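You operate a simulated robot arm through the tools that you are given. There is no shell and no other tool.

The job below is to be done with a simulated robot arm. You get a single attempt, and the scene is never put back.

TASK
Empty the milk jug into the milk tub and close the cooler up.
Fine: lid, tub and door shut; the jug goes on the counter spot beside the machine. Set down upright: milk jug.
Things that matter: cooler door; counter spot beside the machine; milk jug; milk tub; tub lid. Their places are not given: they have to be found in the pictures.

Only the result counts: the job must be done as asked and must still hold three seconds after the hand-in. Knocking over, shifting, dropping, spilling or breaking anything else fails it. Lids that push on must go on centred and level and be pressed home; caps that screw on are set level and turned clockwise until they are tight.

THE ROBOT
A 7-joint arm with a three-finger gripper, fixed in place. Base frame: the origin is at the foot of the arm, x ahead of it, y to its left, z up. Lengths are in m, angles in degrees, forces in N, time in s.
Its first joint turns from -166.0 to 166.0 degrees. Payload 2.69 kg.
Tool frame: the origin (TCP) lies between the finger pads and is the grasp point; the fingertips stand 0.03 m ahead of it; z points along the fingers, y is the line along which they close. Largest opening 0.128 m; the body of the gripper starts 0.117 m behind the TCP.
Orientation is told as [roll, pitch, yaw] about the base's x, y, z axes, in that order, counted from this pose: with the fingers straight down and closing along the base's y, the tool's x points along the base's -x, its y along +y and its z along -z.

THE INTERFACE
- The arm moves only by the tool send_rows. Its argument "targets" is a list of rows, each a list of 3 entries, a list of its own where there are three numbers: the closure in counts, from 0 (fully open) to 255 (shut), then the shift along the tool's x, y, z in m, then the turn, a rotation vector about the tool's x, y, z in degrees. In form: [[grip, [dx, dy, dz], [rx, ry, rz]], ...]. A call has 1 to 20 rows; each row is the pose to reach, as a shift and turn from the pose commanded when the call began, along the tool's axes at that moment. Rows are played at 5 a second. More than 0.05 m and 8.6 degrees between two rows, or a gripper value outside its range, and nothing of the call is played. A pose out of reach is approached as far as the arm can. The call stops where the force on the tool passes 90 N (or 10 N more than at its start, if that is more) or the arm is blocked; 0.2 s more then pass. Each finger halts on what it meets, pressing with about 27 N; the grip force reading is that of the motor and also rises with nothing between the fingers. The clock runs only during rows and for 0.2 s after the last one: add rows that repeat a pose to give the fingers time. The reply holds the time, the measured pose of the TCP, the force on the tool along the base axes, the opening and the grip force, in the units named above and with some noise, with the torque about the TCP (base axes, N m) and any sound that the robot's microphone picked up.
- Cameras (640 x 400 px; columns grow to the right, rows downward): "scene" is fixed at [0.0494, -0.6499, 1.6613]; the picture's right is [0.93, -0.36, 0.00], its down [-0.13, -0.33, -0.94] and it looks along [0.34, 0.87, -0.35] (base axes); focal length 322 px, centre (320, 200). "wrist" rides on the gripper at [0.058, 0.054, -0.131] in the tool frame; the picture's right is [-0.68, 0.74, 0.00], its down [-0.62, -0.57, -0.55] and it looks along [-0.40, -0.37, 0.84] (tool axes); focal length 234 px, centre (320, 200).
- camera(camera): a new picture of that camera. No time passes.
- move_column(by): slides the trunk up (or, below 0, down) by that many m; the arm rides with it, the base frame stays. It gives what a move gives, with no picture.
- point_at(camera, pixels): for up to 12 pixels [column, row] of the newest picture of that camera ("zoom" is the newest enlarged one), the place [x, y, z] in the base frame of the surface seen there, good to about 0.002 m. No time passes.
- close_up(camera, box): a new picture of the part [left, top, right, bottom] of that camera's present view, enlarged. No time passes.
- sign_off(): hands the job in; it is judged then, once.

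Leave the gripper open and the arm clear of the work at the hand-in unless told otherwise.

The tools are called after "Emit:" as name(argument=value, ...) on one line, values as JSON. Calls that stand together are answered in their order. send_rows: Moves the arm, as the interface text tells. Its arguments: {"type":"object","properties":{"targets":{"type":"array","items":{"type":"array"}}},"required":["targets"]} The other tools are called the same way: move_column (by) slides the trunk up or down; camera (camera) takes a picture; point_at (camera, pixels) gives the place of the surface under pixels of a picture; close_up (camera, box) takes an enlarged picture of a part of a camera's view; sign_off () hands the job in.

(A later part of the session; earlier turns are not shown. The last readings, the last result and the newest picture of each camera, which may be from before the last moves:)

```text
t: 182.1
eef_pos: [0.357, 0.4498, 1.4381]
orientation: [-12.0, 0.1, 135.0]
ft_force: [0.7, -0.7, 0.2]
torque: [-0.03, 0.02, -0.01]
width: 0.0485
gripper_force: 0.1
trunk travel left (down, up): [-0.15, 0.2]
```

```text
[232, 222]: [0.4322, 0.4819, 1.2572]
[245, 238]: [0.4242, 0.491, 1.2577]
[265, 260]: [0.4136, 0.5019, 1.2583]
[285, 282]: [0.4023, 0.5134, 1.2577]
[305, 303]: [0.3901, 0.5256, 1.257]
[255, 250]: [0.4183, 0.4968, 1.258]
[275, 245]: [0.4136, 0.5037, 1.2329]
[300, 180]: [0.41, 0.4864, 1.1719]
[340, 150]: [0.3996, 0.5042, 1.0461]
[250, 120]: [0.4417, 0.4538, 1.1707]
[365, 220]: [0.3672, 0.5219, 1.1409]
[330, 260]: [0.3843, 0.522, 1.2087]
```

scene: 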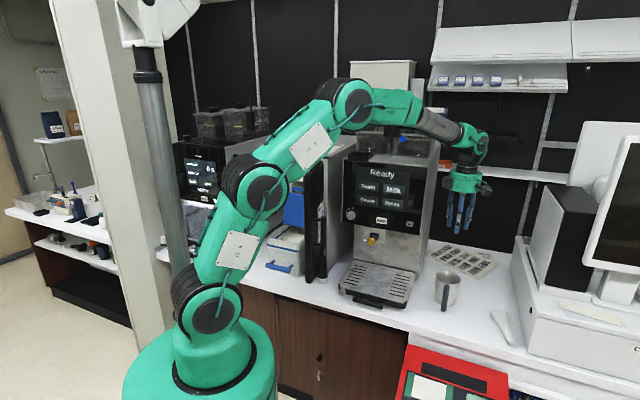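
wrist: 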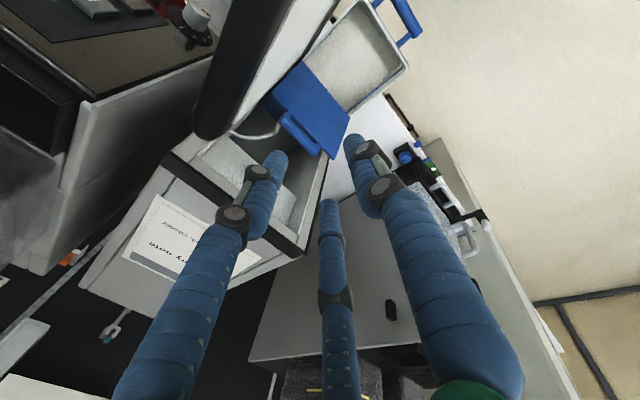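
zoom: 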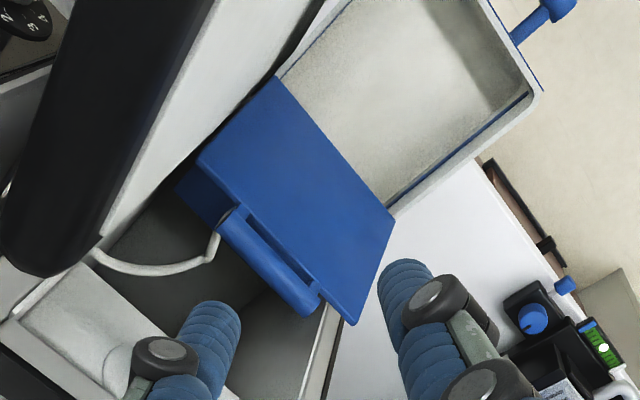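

The bar's centre is at s≈0.650, z≈1.251, lateral −0.0655. I'll line up and advance along the tool so the bar sits between the prongs, as when I released it.

Emit:
send_rows(targets=[[150, [0, -0.024, 0], [0, 0, 0]], [150, [0, -0.0469, 0.01], [0, 0, 0]], [150, [0, -0.0469, 0.05], [0, 0, 0]], [150, [0, -0.0469, 0.09], [0, 0, 0]], [150, [0, -0.0469, 0.12], [0, 0, 0]], [150, [0, -0.0469, 0.143], [0, 0, 0]], [150, [0, -0.0469, 0.158], [0, 0, 0]], [150, [0, -0.0469, 0.171], [0, 0, 0]], [150, [0, -0.0469, 0.1825], [0, 0, 0]], [150, [0, -0.0469, 0.1825], [0, 0, 0]]])

Emit:
camera(camera="wrist")

Emit:
close_up(camera="wrist", box=[220, 60, 420, 220])

```text
t: 184.3
eef_pos: [0.4168, 0.5091, 1.27]
orientation: [-12.0, 0.1, 135.0]
ft_force: [-0.5, 0.3, 0.9]
torque: [-0.04, 0.04, 0.02]
width: 0.0527
gripper_force: 0.2
trunk travel left (down, up): [-0.15, 0.2]
```

```text
taken
```

wrist: 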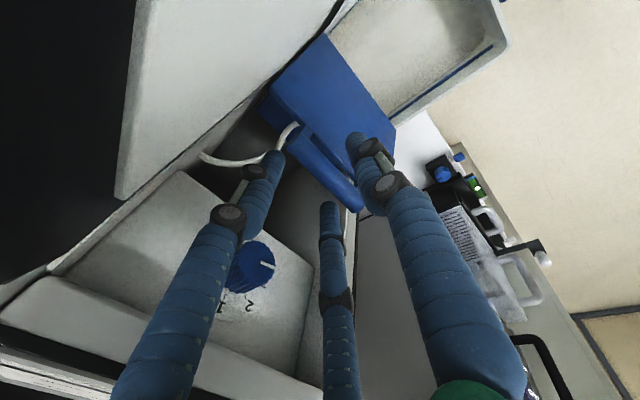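

```text
2.50 times, centred on (320, 140) of wrist
```

zoom: 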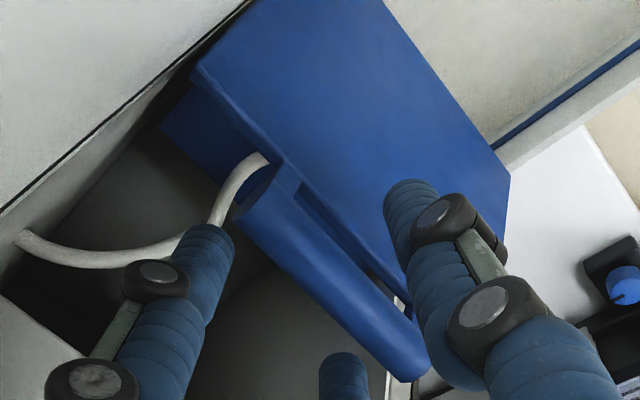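

The bar is between the prongs, no contact. I'll close on it.

Emit:
send_rows(targets=[[170, [0, 0, 0], [0, 0, 0]], [185, [0, 0, 0], [0, 0, 0]], [200, [0, 0, 0], [0, 0, 0]], [215, [0, 0, 0], [0, 0, 0]], [235, [0, 0, 0], [0, 0, 0]], [255, [0, 0, 0], [0, 0, 0]], [255, [0, 0, 0], [0, 0, 0]], [255, [0, 0, 0], [0, 0, 0]]])

```text
t: 186.1
eef_pos: [0.4162, 0.5091, 1.2708]
orientation: [-12.0, 0.2, 135.0]
ft_force: [-1.2, -0.2, -2.5]
torque: [0.0, -0.02, -0.07]
width: 0.0249
gripper_force: 45.0
trunk travel left (down, up): [-0.15, 0.2]
```

Held (24.9 mm, 45 N). Now I'll bring the flap down along its arc to about 30°, watching the force.

Emit:
send_rows(targets=[[255, [0, 0.0158, -0.0061], [2.9, 0, 0]], [255, [0, 0.0321, -0.0106], [5.7, 0, 0]], [255, [0, 0.0487, -0.0133], [8.5, 0, 0]], [255, [0, 0.0656, -0.0145], [11.3, 0, 0]], [255, [0, 0.0825, -0.0138], [14.2, 0, 0]], [255, [0, 0.0991, -0.0114], [17, 0, 0]], [255, [0, 0.1155, -0.0075], [19.8, 0, 0]], [255, [0, 0.1313, -0.0018], [22.6, 0, 0]], [255, [0, 0.1466, 0.0055], [25.4, 0, 0]], [255, [0, 0.1609, 0.0143], [28.3, 0, 0]], [255, [0, 0.1743, 0.0244], [31.1, 0, 0]], [255, [0, 0.1865, 0.0357], [33.9, 0, 0]], [255, [0, 0.1865, 0.0357], [33.9, 0, 0]]])

Emit:
camera(camera="wrist")

Emit:
camera(camera="scene")

Emit:
close_up(camera="scene", box=[245, 180, 335, 280])

```text
t: 188.9
eef_pos: [0.2921, 0.3855, 1.196]
orientation: [-45.9, 0.1, 135.1]
ft_force: [-6.7, 6.4, -0.7]
torque: [0.44, 0.51, 0.39]
width: 0.0246
gripper_force: 44.9
trunk travel left (down, up): [-0.15, 0.2]
```

```text
taken
```

wrist: 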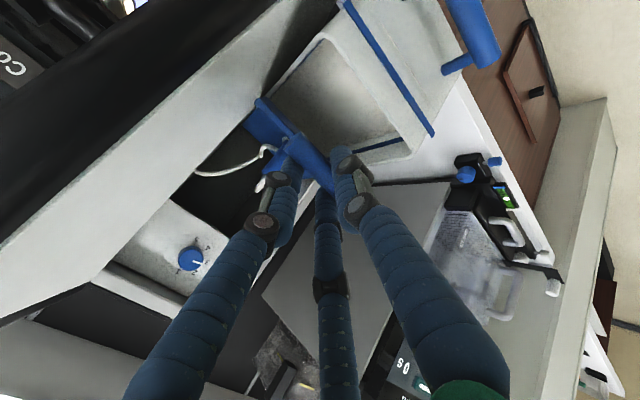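

```text
taken
```

scene: 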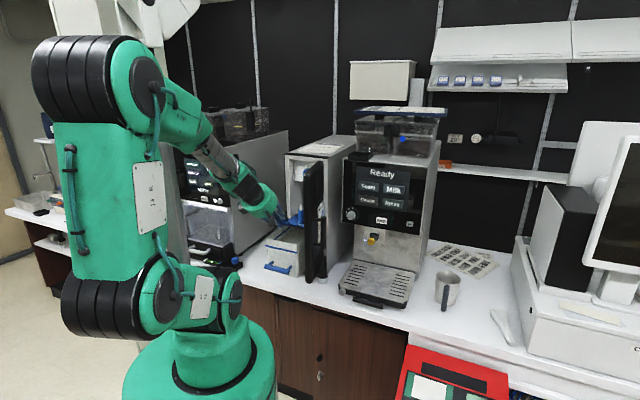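

```text
4.00 times, centred on (290, 230) of scene
```

zoom: 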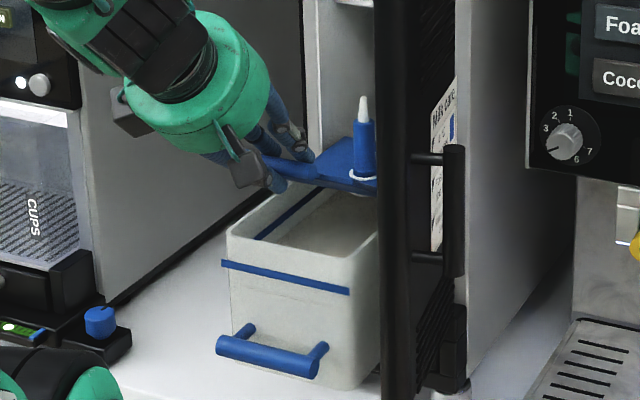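

About 30° open now with little force. I'll lower it the rest of the way, slowly at the end.

Emit:
send_rows(targets=[[255, [0, 0.008, 0.0022], [1.4, 0, 0]], [255, [0, 0.0161, 0.0044], [2.8, 0, 0]], [255, [0, 0.0239, 0.0074], [4.2, 0, 0]], [255, [0, 0.0317, 0.0104], [5.6, 0, 0]], [255, [0, 0.0391, 0.0141], [7, 0, 0]], [255, [0, 0.0465, 0.0178], [8.5, 0, 0]], [255, [0, 0.0535, 0.0223], [9.9, 0, 0]], [255, [0, 0.0605, 0.0268], [11.3, 0, 0]], [255, [0, 0.0638, 0.0292], [12, 0, 0]], [255, [0, 0.0671, 0.0316], [12.7, 0, 0]], [255, [0, 0.0703, 0.0343], [13.4, 0, 0]], [255, [0, 0.0734, 0.037], [14.1, 0, 0]], [255, [0, 0.0734, 0.037], [14.1, 0, 0]]])

Emit:
camera(camera="wrist")

Emit:
close_up(camera="scene", box=[245, 180, 335, 280])

```text
t: 191.7
eef_pos: [0.2763, 0.3674, 1.1179]
orientation: [-59.9, 0.1, 134.9]
ft_force: [-2.5, 1.4, -1.1]
torque: [0.12, 0.15, -0.1]
width: 0.0245
gripper_force: 45.5
trunk travel left (down, up): [-0.15, 0.2]
```

```text
taken
```

wrist: 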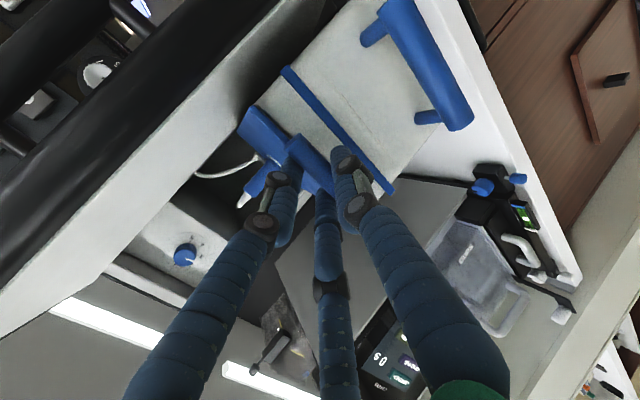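

```text
4.00 times, centred on (290, 230) of scene
```

zoom: 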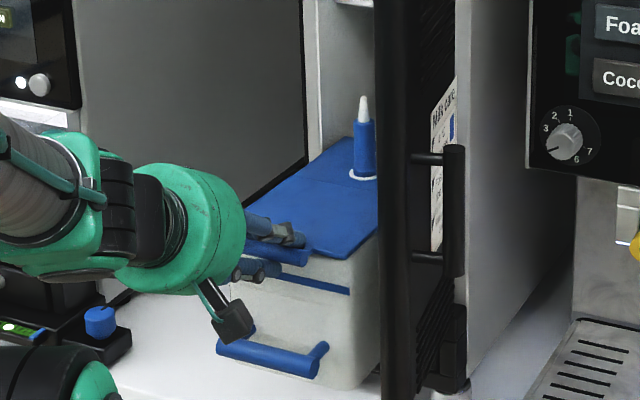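

The flap is down, with the bar at its original closed height. I'll press 3 mm further down to seat it and read the force.

Emit:
send_rows(targets=[[255, [0, 0.0009, 0.0005], [0, 0, 0]], [255, [0, 0.0017, 0.001], [0, 0, 0]], [255, [0, 0.0026, 0.0015], [0, 0, 0]], [255, [0, 0.0026, 0.0015], [0, 0, 0]]])

Emit:
close_up(camera="scene", box=[265, 205, 325, 255])

Emit:
point_at(camera="zoom", pixels=[[330, 90], [260, 100], [380, 160], [300, 150], [400, 100], [330, 60], [300, 60], [360, 190], [420, 180]])

```text
t: 192.7
eef_pos: [0.2746, 0.3689, 1.1157]
orientation: [-60.0, 0.1, 135.1]
ft_force: [-1.3, 1.9, 2.7]
torque: [0.16, 0.07, -0.04]
width: 0.0247
gripper_force: 45.3
trunk travel left (down, up): [-0.15, 0.2]
```

```text
8.00 times, centred on (295, 230) of scene
```

zoom: 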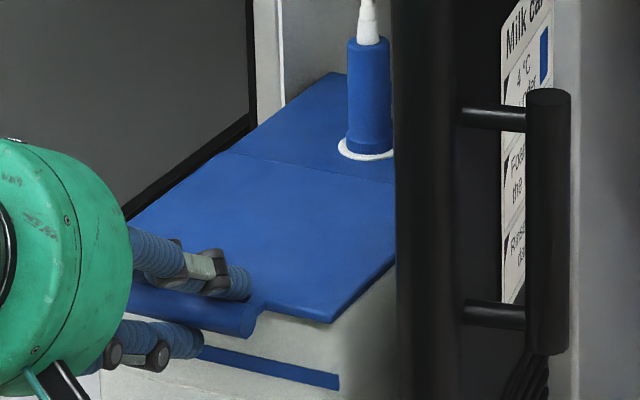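

```text
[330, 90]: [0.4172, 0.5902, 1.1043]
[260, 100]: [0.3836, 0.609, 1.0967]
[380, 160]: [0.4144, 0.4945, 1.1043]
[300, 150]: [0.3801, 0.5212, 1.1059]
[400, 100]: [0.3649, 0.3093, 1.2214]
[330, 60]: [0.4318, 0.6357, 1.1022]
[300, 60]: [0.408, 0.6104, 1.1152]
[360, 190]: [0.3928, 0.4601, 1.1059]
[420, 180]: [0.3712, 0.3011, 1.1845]
```

The lid is seated: its top is flush at z≈1.106 and pressing gives a gentle upward push. I'll open the prongs and back out along the tool.

Emit:
send_rows(targets=[[235, [0, 0, 0], [0, 0, 0]], [205, [0, 0, 0], [0, 0, 0]], [170, [0, 0, 0], [0, 0, 0]], [135, [0, 0, 0], [0, 0, 0]], [135, [0, 0, 0], [0, 0, 0]], [135, [0, 0, -0.015], [0, 0, 0]], [135, [0, 0, -0.035], [0, 0, 0]], [135, [0, 0, -0.06], [0, 0, 0]], [135, [0, 0, -0.09], [0, 0, 0]], [135, [0, 0, -0.09], [0, 0, 0]]])

Emit:
camera(camera="wrist")

Emit:
camera(camera="scene")

Emit:
close_up(camera="wrist", box=[240, 40, 440, 200])

```text
t: 194.9
eef_pos: [0.2207, 0.312, 1.1605]
orientation: [-60.0, 0.1, 135.1]
ft_force: [-0.7, -0.1, -0.7]
torque: [0.01, 0.04, 0.04]
width: 0.06
gripper_force: 0.0
trunk travel left (down, up): [-0.15, 0.2]
```

```text
taken
```

wrist: 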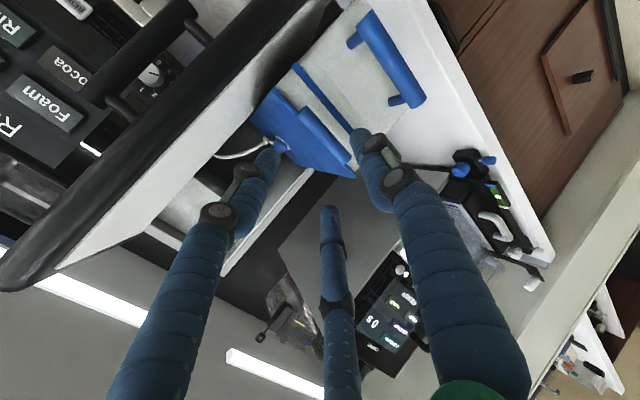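

```text
taken
```

scene: 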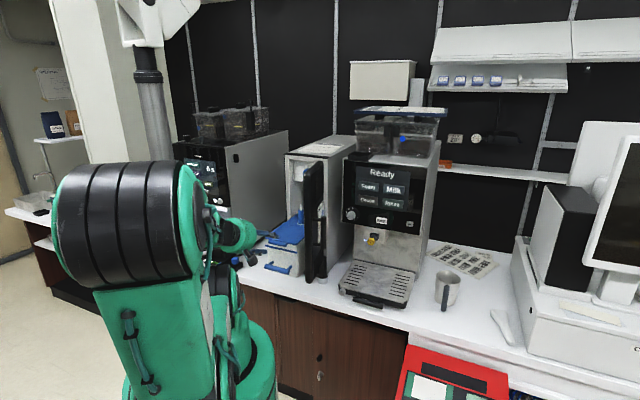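

```text
2.50 times, centred on (340, 120) of wrist
```

zoom: 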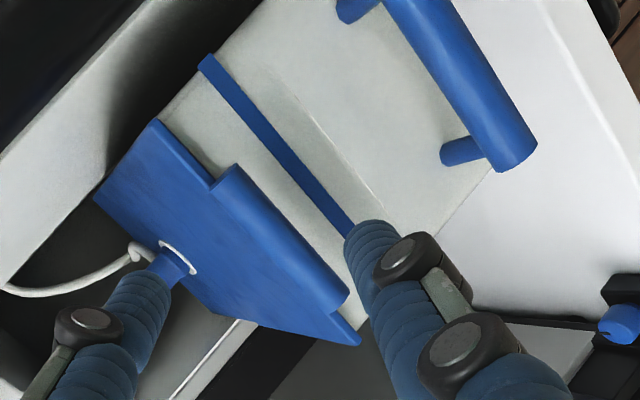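

The lid stays closed. I'll measure the tub front (wall, strip, lid bar, handle) for the push.

Emit:
point_at(camera="zoom", pixels=[[270, 140], [330, 120], [350, 150], [380, 180], [400, 130], [260, 210], [290, 250], [470, 90], [430, 40], [510, 140], [200, 220], [250, 270]])

```text
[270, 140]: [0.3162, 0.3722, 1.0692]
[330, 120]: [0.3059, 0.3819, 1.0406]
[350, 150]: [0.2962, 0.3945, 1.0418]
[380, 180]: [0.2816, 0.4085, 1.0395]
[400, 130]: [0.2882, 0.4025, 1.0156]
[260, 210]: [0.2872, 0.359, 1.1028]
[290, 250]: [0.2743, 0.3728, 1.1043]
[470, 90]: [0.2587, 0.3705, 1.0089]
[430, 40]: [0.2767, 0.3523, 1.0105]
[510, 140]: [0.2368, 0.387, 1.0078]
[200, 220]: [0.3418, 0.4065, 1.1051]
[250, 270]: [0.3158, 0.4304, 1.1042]
```

Wall at s≈0.488, lid bar front at 0.457, handle at 0.441–0.455 (z≈1.0). I'll close the prongs and come down to push on the wall between the lid bar and the handle, at about z=1.035.

Emit:
send_rows(targets=[[200, [-0.003, 0.016, 0.0124], [0, 0, 0]], [255, [-0.006, 0.032, 0.0248], [0, 0, 0]], [255, [-0.008, 0.0478, 0.0372], [0, 0, 0]], [255, [-0.0105, 0.059, 0.0514], [0, 0, 0]], [255, [-0.013, 0.0703, 0.0656], [0, 0, 0]], [255, [-0.0155, 0.0815, 0.0798], [0, 0, 0]], [255, [-0.0155, 0.0815, 0.0798], [0, 0, 0]]])

Emit:
camera(camera="wrist")

Emit:
close_up(camera="scene", box=[245, 200, 335, 290])

```text
t: 196.5
eef_pos: [0.2301, 0.3508, 1.0621]
orientation: [-60.9, -0.5, 135.0]
ft_force: [-0.1, -0.1, -0.5]
torque: [0.0, 0.02, 0.0]
width: 0.0023
gripper_force: 26.6
trunk travel left (down, up): [-0.15, 0.2]
```

```text
taken
```

wrist: 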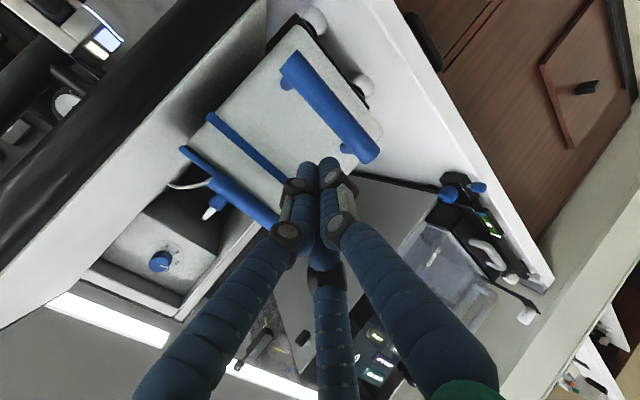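

```text
4.44 times, centred on (290, 245) of scene
```

zoom: 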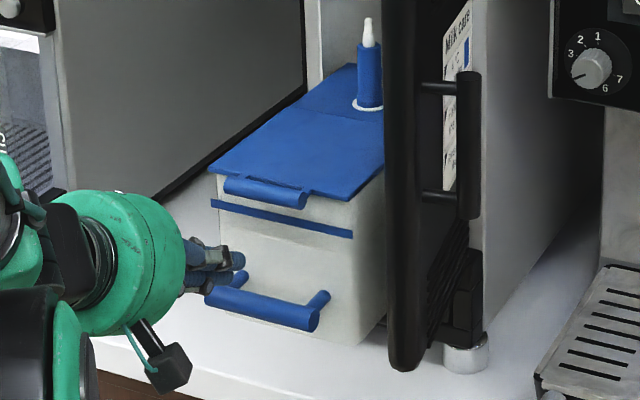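

I'm just left of the handle's end, slightly high. I'll move forward and 1 cm down until the tips meet the wall, then check.

Emit:
send_rows(targets=[[255, [0.003, -0.0032, 0.0155], [0, 0, 0]], [255, [0.006, -0.0063, 0.031], [0, 0, 0]], [255, [0.006, -0.0123, 0.0414], [0, 0, 0]], [255, [0.006, -0.0173, 0.05], [0, 0, 0]], [255, [0.006, -0.0223, 0.0587], [0, 0, 0]], [255, [0.006, -0.0223, 0.0587], [0, 0, 0]]])

Emit:
camera(camera="wrist")

Emit:
close_up(camera="scene", box=[245, 200, 335, 290])

```text
t: 197.9
eef_pos: [0.2772, 0.383, 1.04]
orientation: [-60.0, 0.1, 135.1]
ft_force: [-1.6, -2.7, 0.6]
torque: [-0.07, 0.02, -0.01]
width: 0.0019
gripper_force: 26.6
trunk travel left (down, up): [-0.15, 0.2]
```

```text
taken
```

wrist: 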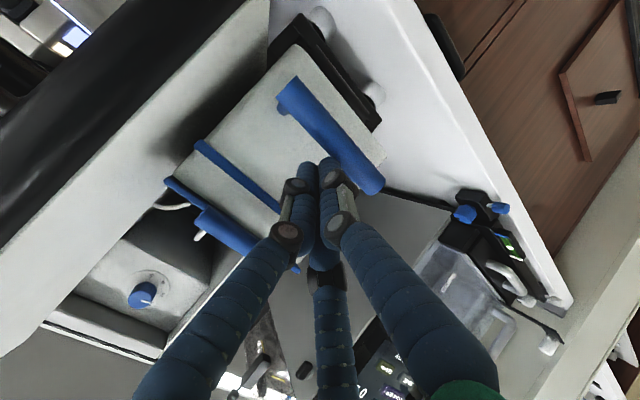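

```text
4.44 times, centred on (290, 245) of scene
```

zoom: 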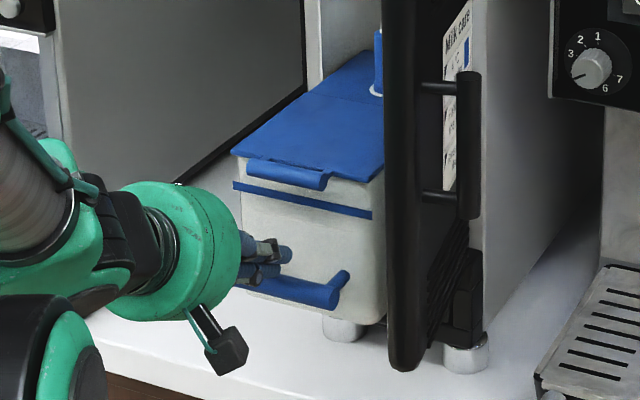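

The tub slides in easily (about 3 N). I'll keep pushing along the tub's axis, shifting slightly left to stay clear of the door.

Emit:
send_rows(targets=[[255, [-0.003, -0.0085, 0.0147], [0, 0, 0]], [255, [-0.006, -0.017, 0.0294], [0, 0, 0]], [255, [-0.009, -0.0255, 0.0442], [0, 0, 0]], [255, [-0.012, -0.034, 0.0589], [0, 0, 0]], [255, [-0.012, -0.0425, 0.0736], [0, 0, 0]], [255, [-0.012, -0.051, 0.0883], [0, 0, 0]], [255, [-0.012, -0.0595, 0.1031], [0, 0, 0]], [255, [-0.012, -0.068, 0.1178], [0, 0, 0]], [255, [-0.012, -0.068, 0.1178], [0, 0, 0]]])

Emit:
camera(camera="wrist")

Emit:
camera(camera="scene")

Emit:
close_up(camera="scene", box=[245, 180, 335, 290])

```text
t: 199.9
eef_pos: [0.3644, 0.4879, 1.0403]
orientation: [-59.9, 0.1, 135.0]
ft_force: [0.4, 0.2, 0.2]
torque: [-0.02, -0.01, -0.02]
width: 0.0022
gripper_force: 27.3
trunk travel left (down, up): [-0.15, 0.2]
```

```text
taken
```

wrist: 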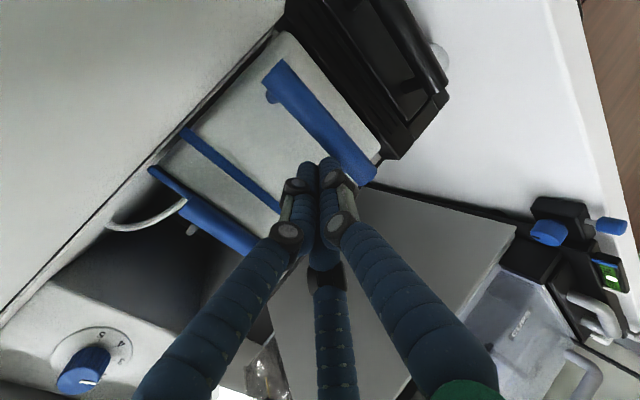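

```text
taken
```

scene: 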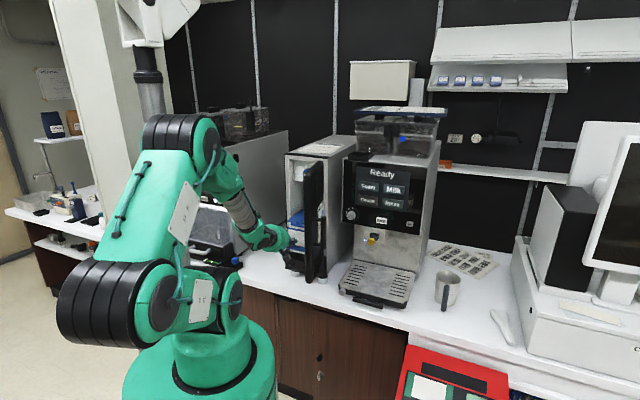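

```text
3.64 times, centred on (290, 235) of scene
```

zoom: 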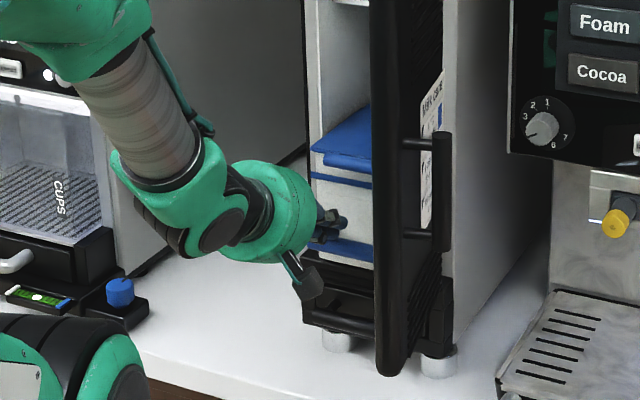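

The tub is nearly inside and has slid ahead of the prongs. I'll measure where its front and the cooler's front are now.

Emit:
point_at(camera="wrist", pixels=[[250, 130], [270, 160], [235, 165], [215, 220], [310, 115], [335, 150], [360, 90], [330, 60], [390, 150], [230, 90], [280, 40], [150, 180]])

```text
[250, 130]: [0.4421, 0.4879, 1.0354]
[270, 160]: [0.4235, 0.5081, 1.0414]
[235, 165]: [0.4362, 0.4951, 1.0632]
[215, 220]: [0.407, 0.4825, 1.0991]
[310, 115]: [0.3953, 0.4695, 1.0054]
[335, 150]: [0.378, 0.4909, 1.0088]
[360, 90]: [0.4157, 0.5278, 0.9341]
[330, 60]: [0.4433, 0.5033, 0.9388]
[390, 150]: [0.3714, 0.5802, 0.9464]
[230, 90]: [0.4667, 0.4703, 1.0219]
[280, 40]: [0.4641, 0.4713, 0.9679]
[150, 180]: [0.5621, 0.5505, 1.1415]
```

The tub wall is at s≈0.658 and its handle at 0.61; the cooler front is around 0.67–0.70, so it needs about 10 cm more. I'll continue pushing in small steps.

Emit:
send_rows(targets=[[255, [0.002, -0.008, 0.0139], [0, 0, 0]], [255, [0.005, -0.0145, 0.0251], [0, 0, 0]], [255, [0.005, -0.02, 0.0346], [0, 0, 0]], [255, [0.005, -0.0255, 0.0442], [0, 0, 0]], [255, [0.005, -0.031, 0.0537], [0, 0, 0]], [255, [0.005, -0.0365, 0.0632], [0, 0, 0]], [255, [0.005, -0.042, 0.0727], [0, 0, 0]], [255, [0.005, -0.0475, 0.0823], [0, 0, 0]], [255, [0.005, -0.0475, 0.0823], [0, 0, 0]]])

Emit:
camera(camera="wrist")

Emit:
close_up(camera="scene", box=[245, 180, 335, 290])

```text
t: 201.9
eef_pos: [0.4358, 0.552, 1.041]
orientation: [-60.0, 0.1, 135.0]
ft_force: [-2.5, -0.7, 1.7]
torque: [-0.05, 0.07, 0.0]
width: 0.0021
gripper_force: 27.3
trunk travel left (down, up): [-0.15, 0.2]
```

```text
taken
```

wrist: 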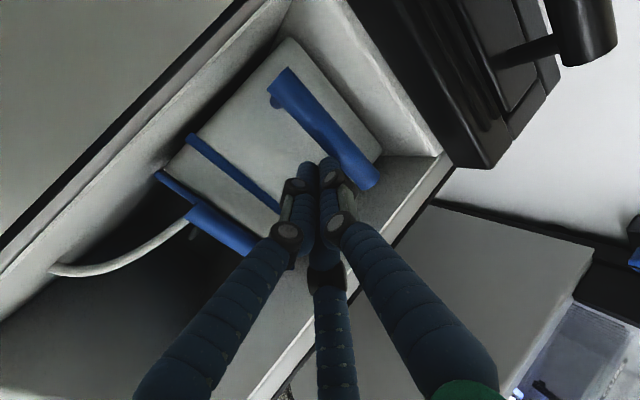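

```text
3.64 times, centred on (290, 235) of scene
```

zoom: 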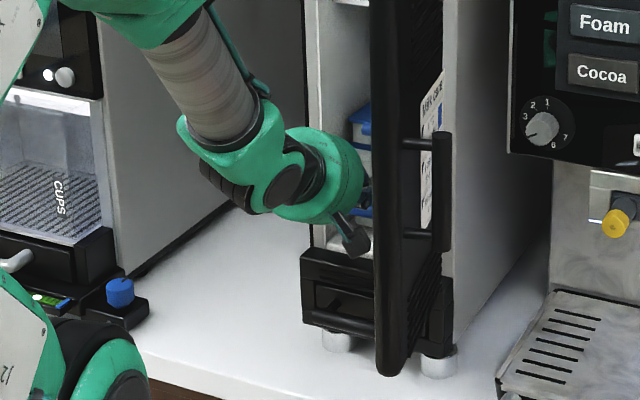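

The tub is now inside the cavity. I'll measure its front again and see how far it still can go.

Emit:
point_at(camera="wrist", pixels=[[250, 120], [275, 160], [240, 170], [215, 225], [310, 110], [345, 160], [400, 165], [430, 160], [370, 90], [300, 40], [440, 140], [160, 130]])

```text
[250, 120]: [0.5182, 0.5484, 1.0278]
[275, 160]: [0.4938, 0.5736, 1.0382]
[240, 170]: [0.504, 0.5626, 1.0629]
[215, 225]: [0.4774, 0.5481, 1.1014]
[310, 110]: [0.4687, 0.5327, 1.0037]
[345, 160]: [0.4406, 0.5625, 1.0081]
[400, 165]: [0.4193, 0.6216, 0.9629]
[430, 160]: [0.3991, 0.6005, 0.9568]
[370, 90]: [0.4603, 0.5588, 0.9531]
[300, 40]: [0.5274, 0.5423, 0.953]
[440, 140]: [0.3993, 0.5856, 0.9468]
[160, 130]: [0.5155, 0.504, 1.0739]
```

Wall now at s≈0.754 and handle at about 0.703–0.71, right at the cooler's front edge. I'll centre sideways in the opening and push on gently until it meets its stop.

Emit:
send_rows(targets=[[255, [0.006, -0.005, 0.0087], [0, 0, 0]], [255, [0.011, -0.01, 0.0173], [0, 0, 0]], [255, [0.011, -0.014, 0.0242], [0, 0, 0]], [255, [0.011, -0.018, 0.0312], [0, 0, 0]], [255, [0.011, -0.022, 0.0381], [0, 0, 0]], [255, [0.011, -0.026, 0.045], [0, 0, 0]], [255, [0.011, -0.03, 0.052], [0, 0, 0]], [255, [0.011, -0.03, 0.052], [0, 0, 0]]])

Emit:
camera(camera="wrist")

Emit:
point_at(camera="wrist", pixels=[[250, 120], [275, 160], [240, 170], [215, 225], [310, 110], [345, 160], [400, 165]])

```text
t: 203.0
eef_pos: [0.4622, 0.5642, 1.0356]
orientation: [-59.3, 0.2, 135.2]
ft_force: [-47.3, -49.0, 20.5]
torque: [0.44, -0.13, -0.03]
width: 0.0025
gripper_force: 27.5
trunk travel left (down, up): [-0.15, 0.2]
stopped in row 5: the force on the tool passed its limit at 109 N (the readings are from after the stop); the commanded pose is now the measured one
```

```text
taken
```

wrist: 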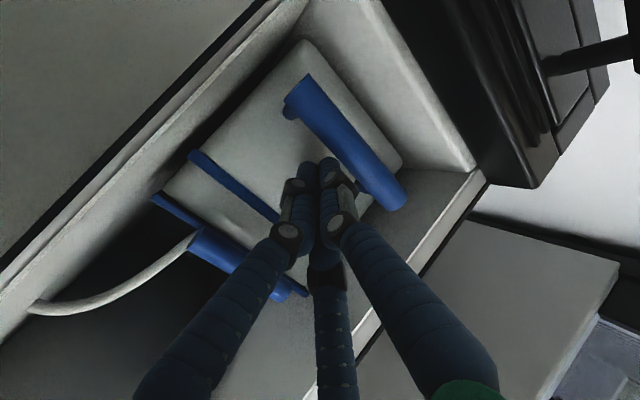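

```text
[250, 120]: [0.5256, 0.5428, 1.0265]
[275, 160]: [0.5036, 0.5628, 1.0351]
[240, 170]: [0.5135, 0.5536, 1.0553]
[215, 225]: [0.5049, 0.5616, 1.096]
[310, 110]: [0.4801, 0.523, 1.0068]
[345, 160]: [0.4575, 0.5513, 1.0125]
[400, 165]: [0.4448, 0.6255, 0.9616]
```

The tub is at its end stop: the wall stays at s≈0.7545 and the push met over 100 N. The tub is fully in with the lid on. I'll back straight out.

Emit:
send_rows(targets=[[255, [0, 0.005, -0.0087], [0, 0, 0]], [255, [0, 0.015, -0.026], [0, 0, 0]], [255, [0, 0.0275, -0.0476], [0, 0, 0]], [255, [0, 0.04, -0.0693], [0, 0, 0]], [255, [0, 0.0525, -0.0909], [0, 0, 0]], [255, [0, 0.065, -0.1126], [0, 0, 0]], [255, [0, 0.0775, -0.1342], [0, 0, 0]], [255, [0, 0.09, -0.1559], [0, 0, 0]], [255, [0, 0.1025, -0.1775], [0, 0, 0]], [255, [0, 0.115, -0.1992], [0, 0, 0]], [255, [0, 0.115, -0.1992], [0, 0, 0]]])

Emit:
camera(camera="wrist")

Emit:
camera(camera="scene")

```text
t: 205.4
eef_pos: [0.3039, 0.4051, 1.037]
orientation: [-59.3, 0.1, 135.1]
ft_force: [-0.3, -0.4, 0.6]
torque: [0.0, 0.01, 0.0]
width: 0.0022
gripper_force: 26.7
trunk travel left (down, up): [-0.15, 0.2]
```

```text
taken
```

wrist: 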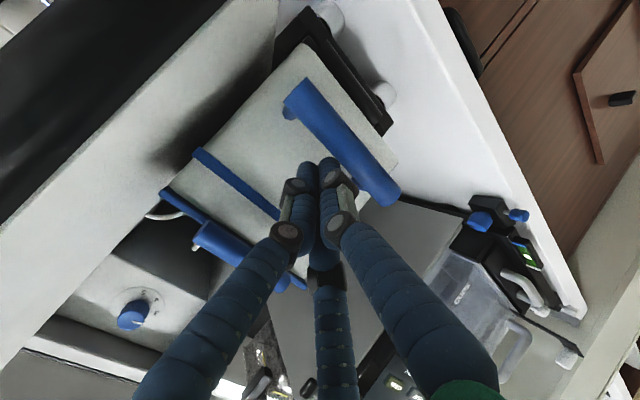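

```text
taken
```

scene: 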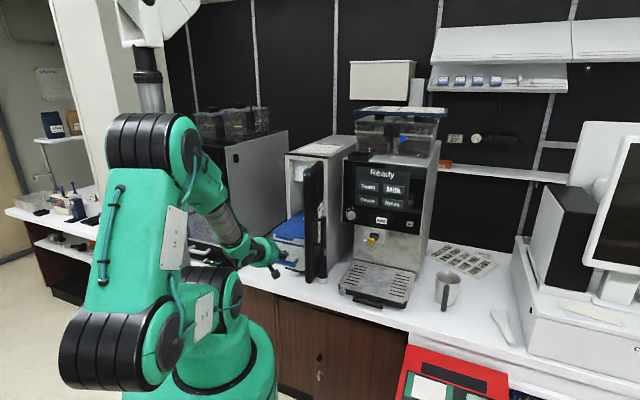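

The tub came back out with me: a prong knuckle caught behind the tub's handle (my height sagged to 1.036). I'll push it in again with the prongs 1.4 cm higher, midway between handle and lid bar, stopping just short of the hard stop.

Emit:
send_rows(targets=[[255, [0, -0.005, 0.0087], [0, 0, 0]], [255, [0, -0.011, 0.0052], [0, 0, 0]], [255, [0, -0.0171, 0.0017], [0, 0, 0]], [255, [0, -0.0271, 0.019], [0, 0, 0]], [255, [0, -0.0371, 0.0363], [0, 0, 0]], [255, [0, -0.0471, 0.0537], [0, 0, 0]], [255, [0, -0.0571, 0.071], [0, 0, 0]], [255, [0, -0.0671, 0.0883], [0, 0, 0]], [255, [0, -0.0771, 0.1056], [0, 0, 0]], [255, [0, -0.0871, 0.1229], [0, 0, 0]], [255, [0, -0.0971, 0.1403], [0, 0, 0]], [255, [0, -0.1071, 0.1576], [0, 0, 0]], [255, [0, -0.1151, 0.1714], [0, 0, 0]], [255, [0, -0.1226, 0.1844], [0, 0, 0]], [255, [0, -0.1226, 0.1844], [0, 0, 0]]])

Emit:
camera(camera="wrist")

Emit:
point_at(camera="wrist", pixels=[[250, 120], [275, 160], [240, 170], [215, 225], [310, 110], [345, 160], [400, 165]])

```text
t: 208.6
eef_pos: [0.4609, 0.5613, 1.0485]
orientation: [-59.4, 0.2, 135.1]
ft_force: [-0.5, 0.4, -0.2]
torque: [0.02, -0.02, -0.01]
width: 0.002
gripper_force: 26.7
trunk travel left (down, up): [-0.15, 0.2]
```

```text
taken
```

wrist: 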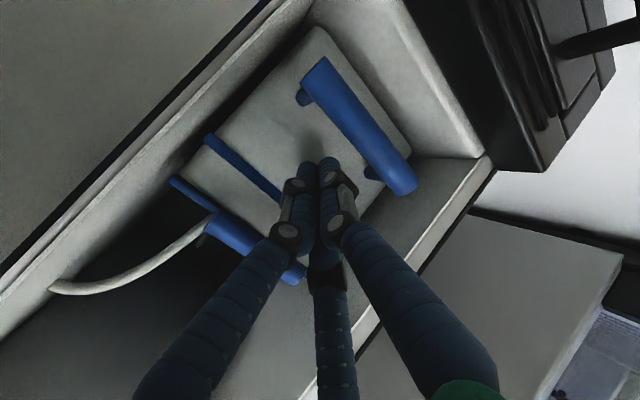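

```text
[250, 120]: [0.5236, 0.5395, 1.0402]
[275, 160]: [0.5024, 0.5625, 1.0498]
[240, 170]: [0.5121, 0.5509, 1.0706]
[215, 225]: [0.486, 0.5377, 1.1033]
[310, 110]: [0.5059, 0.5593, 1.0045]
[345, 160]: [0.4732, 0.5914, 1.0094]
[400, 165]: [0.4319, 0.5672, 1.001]
```

The tub wall is at s≈0.7525, about 2 mm from the stop, with no force. I'll nudge it the last few millimetres gently.

Emit:
send_rows(targets=[[255, [0, -0.0008, 0.0013], [0, 0, 0]], [255, [0, -0.0015, 0.0026], [0, 0, 0]], [255, [0, -0.0023, 0.0039], [0, 0, 0]], [255, [0, -0.0028, 0.0048], [0, 0, 0]], [255, [0, -0.0028, 0.0048], [0, 0, 0]]])

Emit:
camera(camera="wrist")

Emit:
point_at(camera="wrist", pixels=[[250, 120], [275, 160], [260, 110], [290, 90]])

```text
t: 209.8
eef_pos: [0.4632, 0.5634, 1.0489]
orientation: [-59.4, 0.2, 135.2]
ft_force: [-27.0, -26.0, 6.2]
torque: [0.09, -0.02, -0.02]
width: 0.002
gripper_force: 27.1
trunk travel left (down, up): [-0.15, 0.2]
```

```text
taken
```

wrist: 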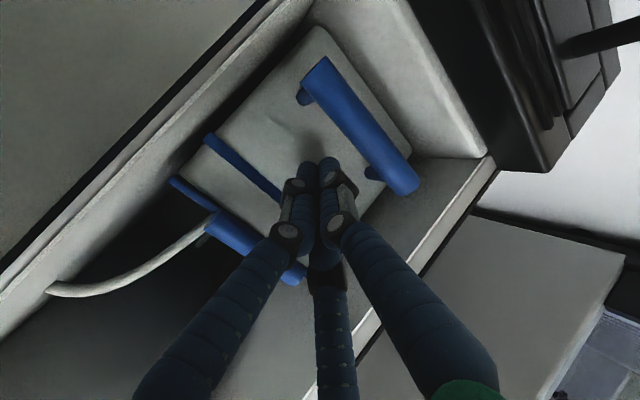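

```text
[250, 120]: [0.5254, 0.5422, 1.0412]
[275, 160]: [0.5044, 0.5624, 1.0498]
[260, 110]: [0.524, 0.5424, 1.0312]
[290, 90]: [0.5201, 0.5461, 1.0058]
```

The tub is firmly home (about 37 N against the stop). Now I'll retreat 3 cm at this height and check that it stays.

Emit:
send_rows(targets=[[255, [0, 0.002, -0.0035], [0, 0, 0]], [255, [0, 0.0025, -0.0078], [0, 0, 0]], [255, [0, 0.0065, -0.0147], [0, 0, 0]], [255, [0, 0.0115, -0.0234], [0, 0, 0]], [255, [0, 0.0165, -0.032], [0, 0, 0]], [255, [0, 0.0165, -0.032], [0, 0, 0]]])

Emit:
camera(camera="wrist")

Emit:
point_at(camera="wrist", pixels=[[250, 120], [275, 160], [260, 110], [290, 90], [330, 100], [310, 120]])

```text
t: 211.2
eef_pos: [0.4393, 0.5408, 1.0509]
orientation: [-59.3, 0.1, 135.1]
ft_force: [0.7, 0.1, -0.6]
torque: [-0.01, 0.01, 0.04]
width: 0.0023
gripper_force: 27.0
trunk travel left (down, up): [-0.15, 0.2]
```

```text
taken
```

wrist: 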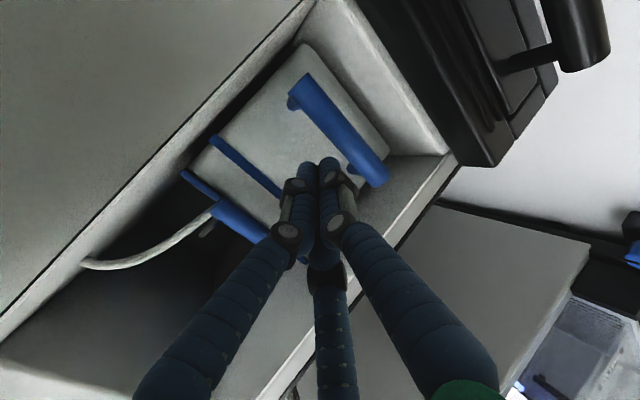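

```text
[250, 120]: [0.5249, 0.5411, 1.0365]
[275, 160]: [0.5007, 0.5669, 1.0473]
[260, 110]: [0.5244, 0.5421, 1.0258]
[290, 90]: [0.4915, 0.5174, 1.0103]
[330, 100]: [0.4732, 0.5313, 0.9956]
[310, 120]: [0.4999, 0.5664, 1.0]
```

The tub stays put (wall s≈0.7545) while I'm 3 cm back. I'll retreat fully and then rise.

Emit:
send_rows(targets=[[255, [0, 0.01, -0.0173], [0, 0, 0]], [255, [0, 0.02, -0.0346], [0, 0, 0]], [255, [0, 0.03, -0.052], [0, 0, 0]], [255, [0, 0.0425, -0.0736], [0, 0, 0]], [255, [0, 0.055, -0.0953], [0, 0, 0]], [255, [0, 0.0675, -0.1169], [0, 0, 0]], [255, [0, 0.08, -0.1386], [0, 0, 0]], [255, [0, 0.0925, -0.1602], [0, 0, 0]], [255, [0, 0.0712, -0.1801], [0, 0, 0]], [255, [0, 0.0362, -0.2051], [0, 0, 0]], [255, [0, 0.0012, -0.2301], [0, 0, 0]], [255, [0, -0.0338, -0.2551], [0, 0, 0]], [255, [0, -0.0338, -0.2551], [0, 0, 0]]])

Emit:
camera(camera="wrist")

Emit:
camera(camera="scene")

Emit:
close_up(camera="scene", box=[270, 150, 370, 290])

```text
t: 214.0
eef_pos: [0.2953, 0.3983, 1.2083]
orientation: [-59.4, 0.1, 135.2]
ft_force: [0.5, -0.2, -0.7]
torque: [0.05, 0.02, 0.04]
width: 0.0022
gripper_force: 26.7
trunk travel left (down, up): [-0.15, 0.2]
```

```text
taken
```

wrist: 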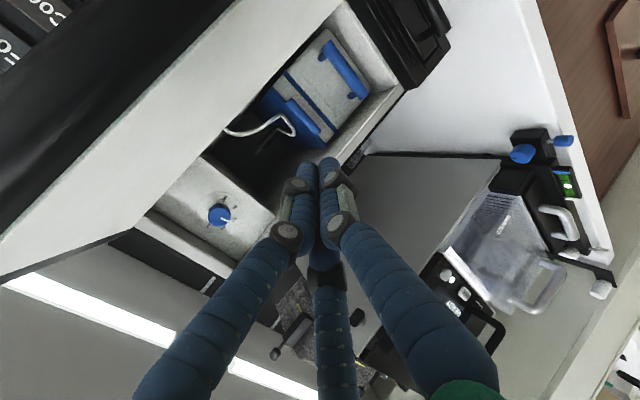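

```text
taken
```

scene: 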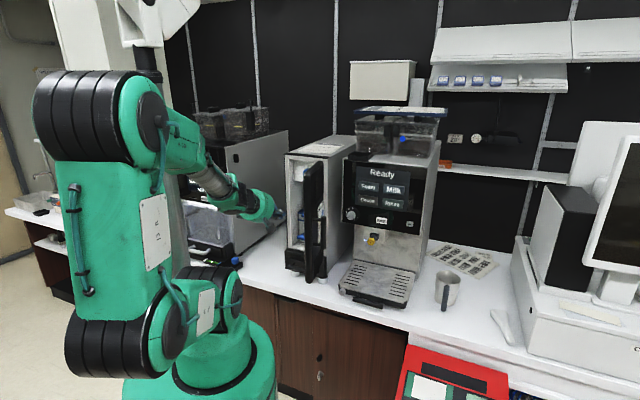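

```text
2.86 times, centred on (320, 220) of scene
```

zoom: 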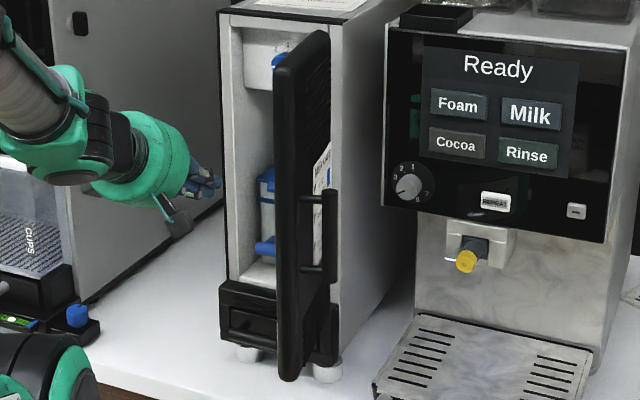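

The tub is in the cooler with its lid on. I'll double-check the lid is flat inside.

Emit:
close_up(camera="wrist", box=[230, 20, 400, 170])

Emit:
point_at(camera="zoom", pixels=[[215, 220], [240, 250], [260, 280], [180, 220], [200, 255], [220, 290], [290, 200], [330, 160], [400, 140], [360, 90], [170, 280], [140, 200]])

```text
2.67 times, centred on (315, 95) of wrist
```

zoom: 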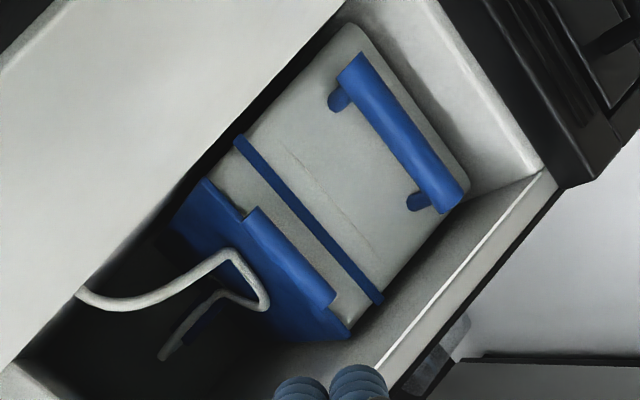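

```text
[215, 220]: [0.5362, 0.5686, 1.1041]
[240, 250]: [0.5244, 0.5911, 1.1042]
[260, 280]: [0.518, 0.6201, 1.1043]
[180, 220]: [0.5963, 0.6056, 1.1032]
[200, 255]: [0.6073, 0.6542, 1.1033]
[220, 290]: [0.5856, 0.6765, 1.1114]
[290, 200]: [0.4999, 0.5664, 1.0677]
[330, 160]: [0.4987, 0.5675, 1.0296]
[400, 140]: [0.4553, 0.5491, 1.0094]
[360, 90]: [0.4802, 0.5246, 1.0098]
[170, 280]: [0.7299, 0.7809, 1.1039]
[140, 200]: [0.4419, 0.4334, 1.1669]
```

Lid top is flat at z≈1.104 throughout. Now the door. I'll bring the tool upright and high, in front of the tub.

Emit:
send_rows(targets=[[255, [0.0025, -0.0229, -0.0208], [-7.4, 0, 0]], [255, [0.005, -0.0457, -0.0416], [-14.8, 0, 0]], [255, [0.0075, -0.0686, -0.0624], [-22.3, 0, 0]], [255, [0.01, -0.0914, -0.0832], [-29.7, 0, 0]], [255, [0.0125, -0.1143, -0.1039], [-37.1, 0, 0]], [255, [0.015, -0.1372, -0.1247], [-44.5, 0, 0]], [255, [0.0175, -0.16, -0.1455], [-52, 0, 0]], [255, [0.02, -0.1829, -0.1663], [-59.4, 0, 0]], [255, [0.02, -0.1829, -0.1663], [-59.4, 0, 0]]])

Emit:
camera(camera="scene")

Emit:
point_at(camera="scene", pixels=[[307, 200], [312, 200], [318, 185], [322, 200], [325, 215], [345, 200], [350, 165], [355, 160], [345, 225], [360, 155], [325, 250], [313, 168]])

```text
t: 216.0
eef_pos: [0.2734, 0.3465, 1.4514]
orientation: [0.0, 0.0, 135.3]
ft_force: [-0.5, 1.4, 0.1]
torque: [-0.01, -0.01, -0.03]
width: 0.0022
gripper_force: 27.0
trunk travel left (down, up): [-0.15, 0.2]
```

```text
taken
```

scene: 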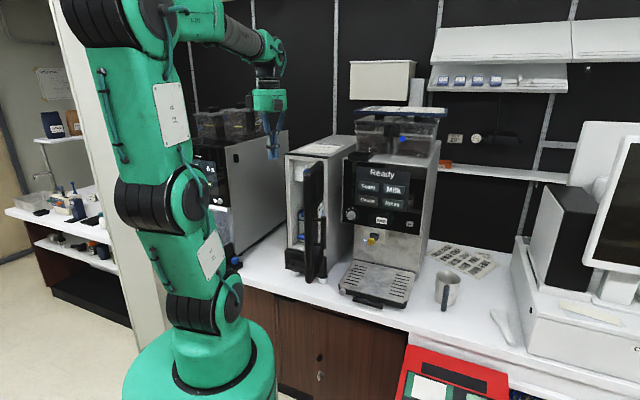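

```text
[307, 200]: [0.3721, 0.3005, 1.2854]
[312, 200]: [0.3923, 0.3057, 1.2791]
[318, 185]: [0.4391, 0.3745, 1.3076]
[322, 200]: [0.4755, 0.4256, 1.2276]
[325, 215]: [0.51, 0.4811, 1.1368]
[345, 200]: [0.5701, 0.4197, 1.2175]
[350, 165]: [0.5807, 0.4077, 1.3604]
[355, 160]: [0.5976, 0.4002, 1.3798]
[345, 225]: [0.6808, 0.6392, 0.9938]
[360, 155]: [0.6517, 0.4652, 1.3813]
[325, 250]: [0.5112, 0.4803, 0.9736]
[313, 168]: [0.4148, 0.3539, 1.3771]
```

The door's outer face runs from (0.392, 0.306) to (0.476, 0.426). I'll go over its free edge to its outer side at about (0.45, 0.295) and lower the closed prongs to z≈1.29, above its handle.

Emit:
send_rows(targets=[[255, [0.04, -0.022, 0], [0, 0, 0]], [255, [0.081, -0.0443, 0], [0, 0, 0]], [255, [0.121, -0.0664, 0], [0, 0, 0]], [255, [0.1613, -0.0885, 0], [0, 0, 0]], [255, [0.1613, -0.0885, 0.04], [0, 0, 0]], [255, [0.1613, -0.0885, 0.08], [0, 0, 0]], [255, [0.1613, -0.0885, 0.12], [0, 0, 0]], [255, [0.1613, -0.0885, 0.16], [0, 0, 0]], [255, [0.1613, -0.0885, 0.16], [0, 0, 0]]])

Emit:
camera(camera="wrist")

Emit:
camera(camera="scene")

```text
t: 218.0
eef_pos: [0.4522, 0.2963, 1.2909]
orientation: [0.0, 0.1, 135.1]
ft_force: [0.3, 0.5, -1.1]
torque: [0.04, 0.02, -0.02]
width: 0.0023
gripper_force: 27.1
trunk travel left (down, up): [-0.15, 0.2]
```

```text
taken
```

wrist: 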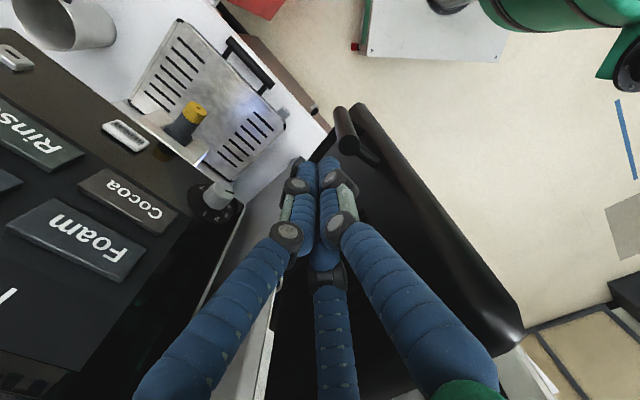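

```text
taken
```

scene: 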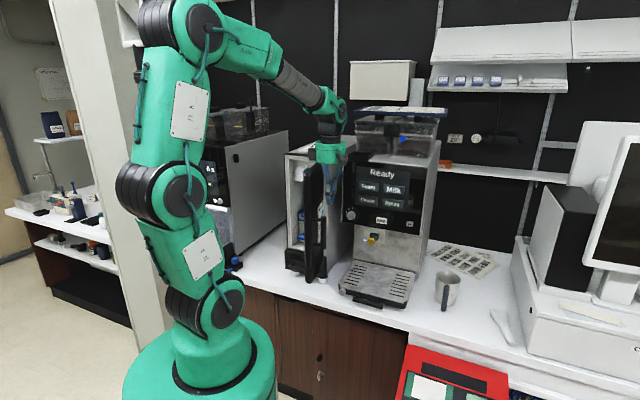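

The prongs are on the door's outer side with room to the machine. I'll sweep along an arc about the hinge to swing the door shut, first about half way.

Emit:
send_rows(targets=[[255, [-0.0175, 0.0066, 0], [0, 0, 0]], [255, [-0.0337, 0.0125, 0], [0, 0, 0]], [255, [-0.0505, 0.0167, 0], [0, 0, 0]], [255, [-0.0676, 0.0191, 0], [0, 0, 0]], [255, [-0.0849, 0.0197, 0], [0, 0, 0]], [255, [-0.102, 0.0185, 0], [0, 0, 0]], [255, [-0.1191, 0.0154, 0], [0, 0, 0]], [255, [-0.1357, 0.0107, 0], [0, 0, 0]], [255, [-0.1517, 0.0042, 0], [0, 0, 0]], [255, [-0.1517, 0.0042, 0], [0, 0, 0]]])

Emit:
camera(camera="wrist")

Emit:
camera(camera="scene")

```text
t: 220.2
eef_pos: [0.3417, 0.4006, 1.2921]
orientation: [0.0, 0.0, 135.1]
ft_force: [0.0, -0.2, -0.6]
torque: [-0.03, 0.01, 0.0]
width: 0.0022
gripper_force: 27.1
trunk travel left (down, up): [-0.15, 0.2]
```

```text
taken
```

wrist: 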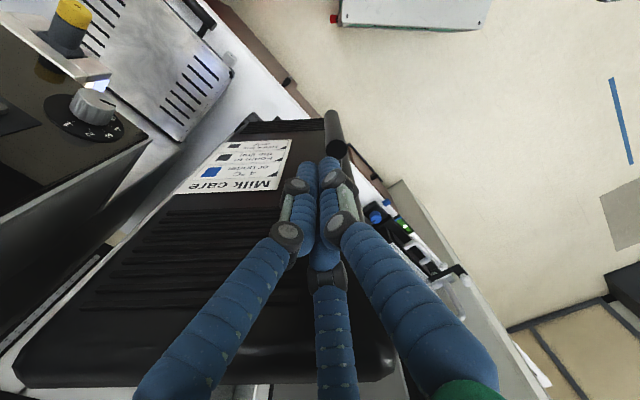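

```text
taken
```

scene: 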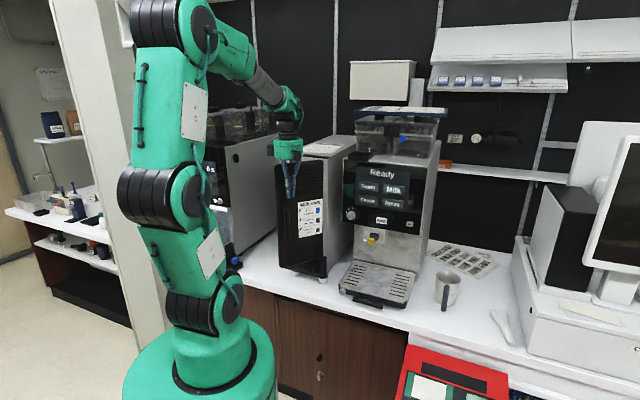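

The door is swinging shut easily. I'll continue the arc to nearly closed.

Emit:
send_rows(targets=[[255, [-0.0153, -0.0081, 0], [0, 0, 0]], [255, [-0.0296, -0.0177, 0], [0, 0, 0]], [255, [-0.0428, -0.0288, 0], [0, 0, 0]], [255, [-0.0548, -0.0412, 0], [0, 0, 0]], [255, [-0.0655, -0.0549, 0], [0, 0, 0]], [255, [-0.0746, -0.0695, 0], [0, 0, 0]], [255, [-0.0822, -0.085, 0], [0, 0, 0]], [255, [-0.0822, -0.085, 0], [0, 0, 0]]])

Emit:
camera(camera="wrist")

Emit:
camera(camera="scene")

Emit:
close_up(camera="scene", box=[250, 130, 360, 290])

```text
t: 222.0
eef_pos: [0.3431, 0.5189, 1.2917]
orientation: [0.0, 0.0, 135.2]
ft_force: [0.3, -0.8, -0.3]
torque: [0.0, -0.02, 0.01]
width: 0.0021
gripper_force: 26.9
trunk travel left (down, up): [-0.15, 0.2]
```

```text
taken
```

wrist: 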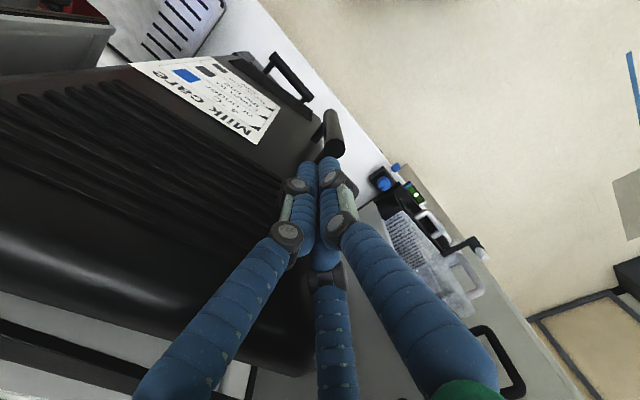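

```text
taken
```

scene: 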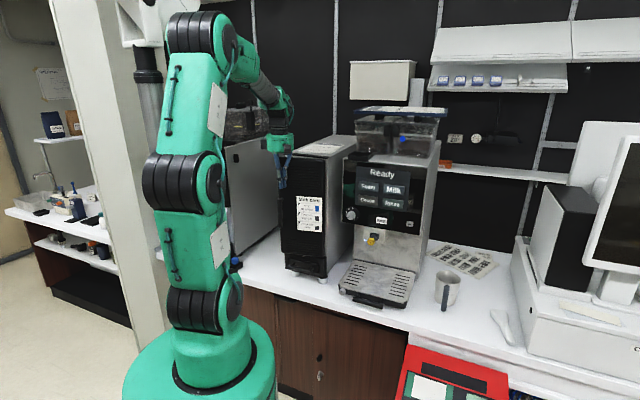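

```text
2.50 times, centred on (305, 210) of scene
```

zoom: 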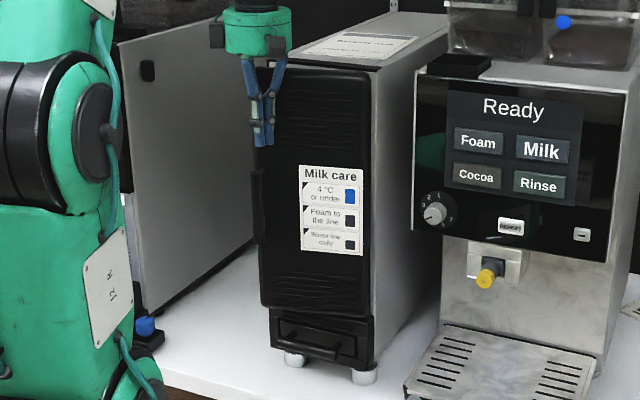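

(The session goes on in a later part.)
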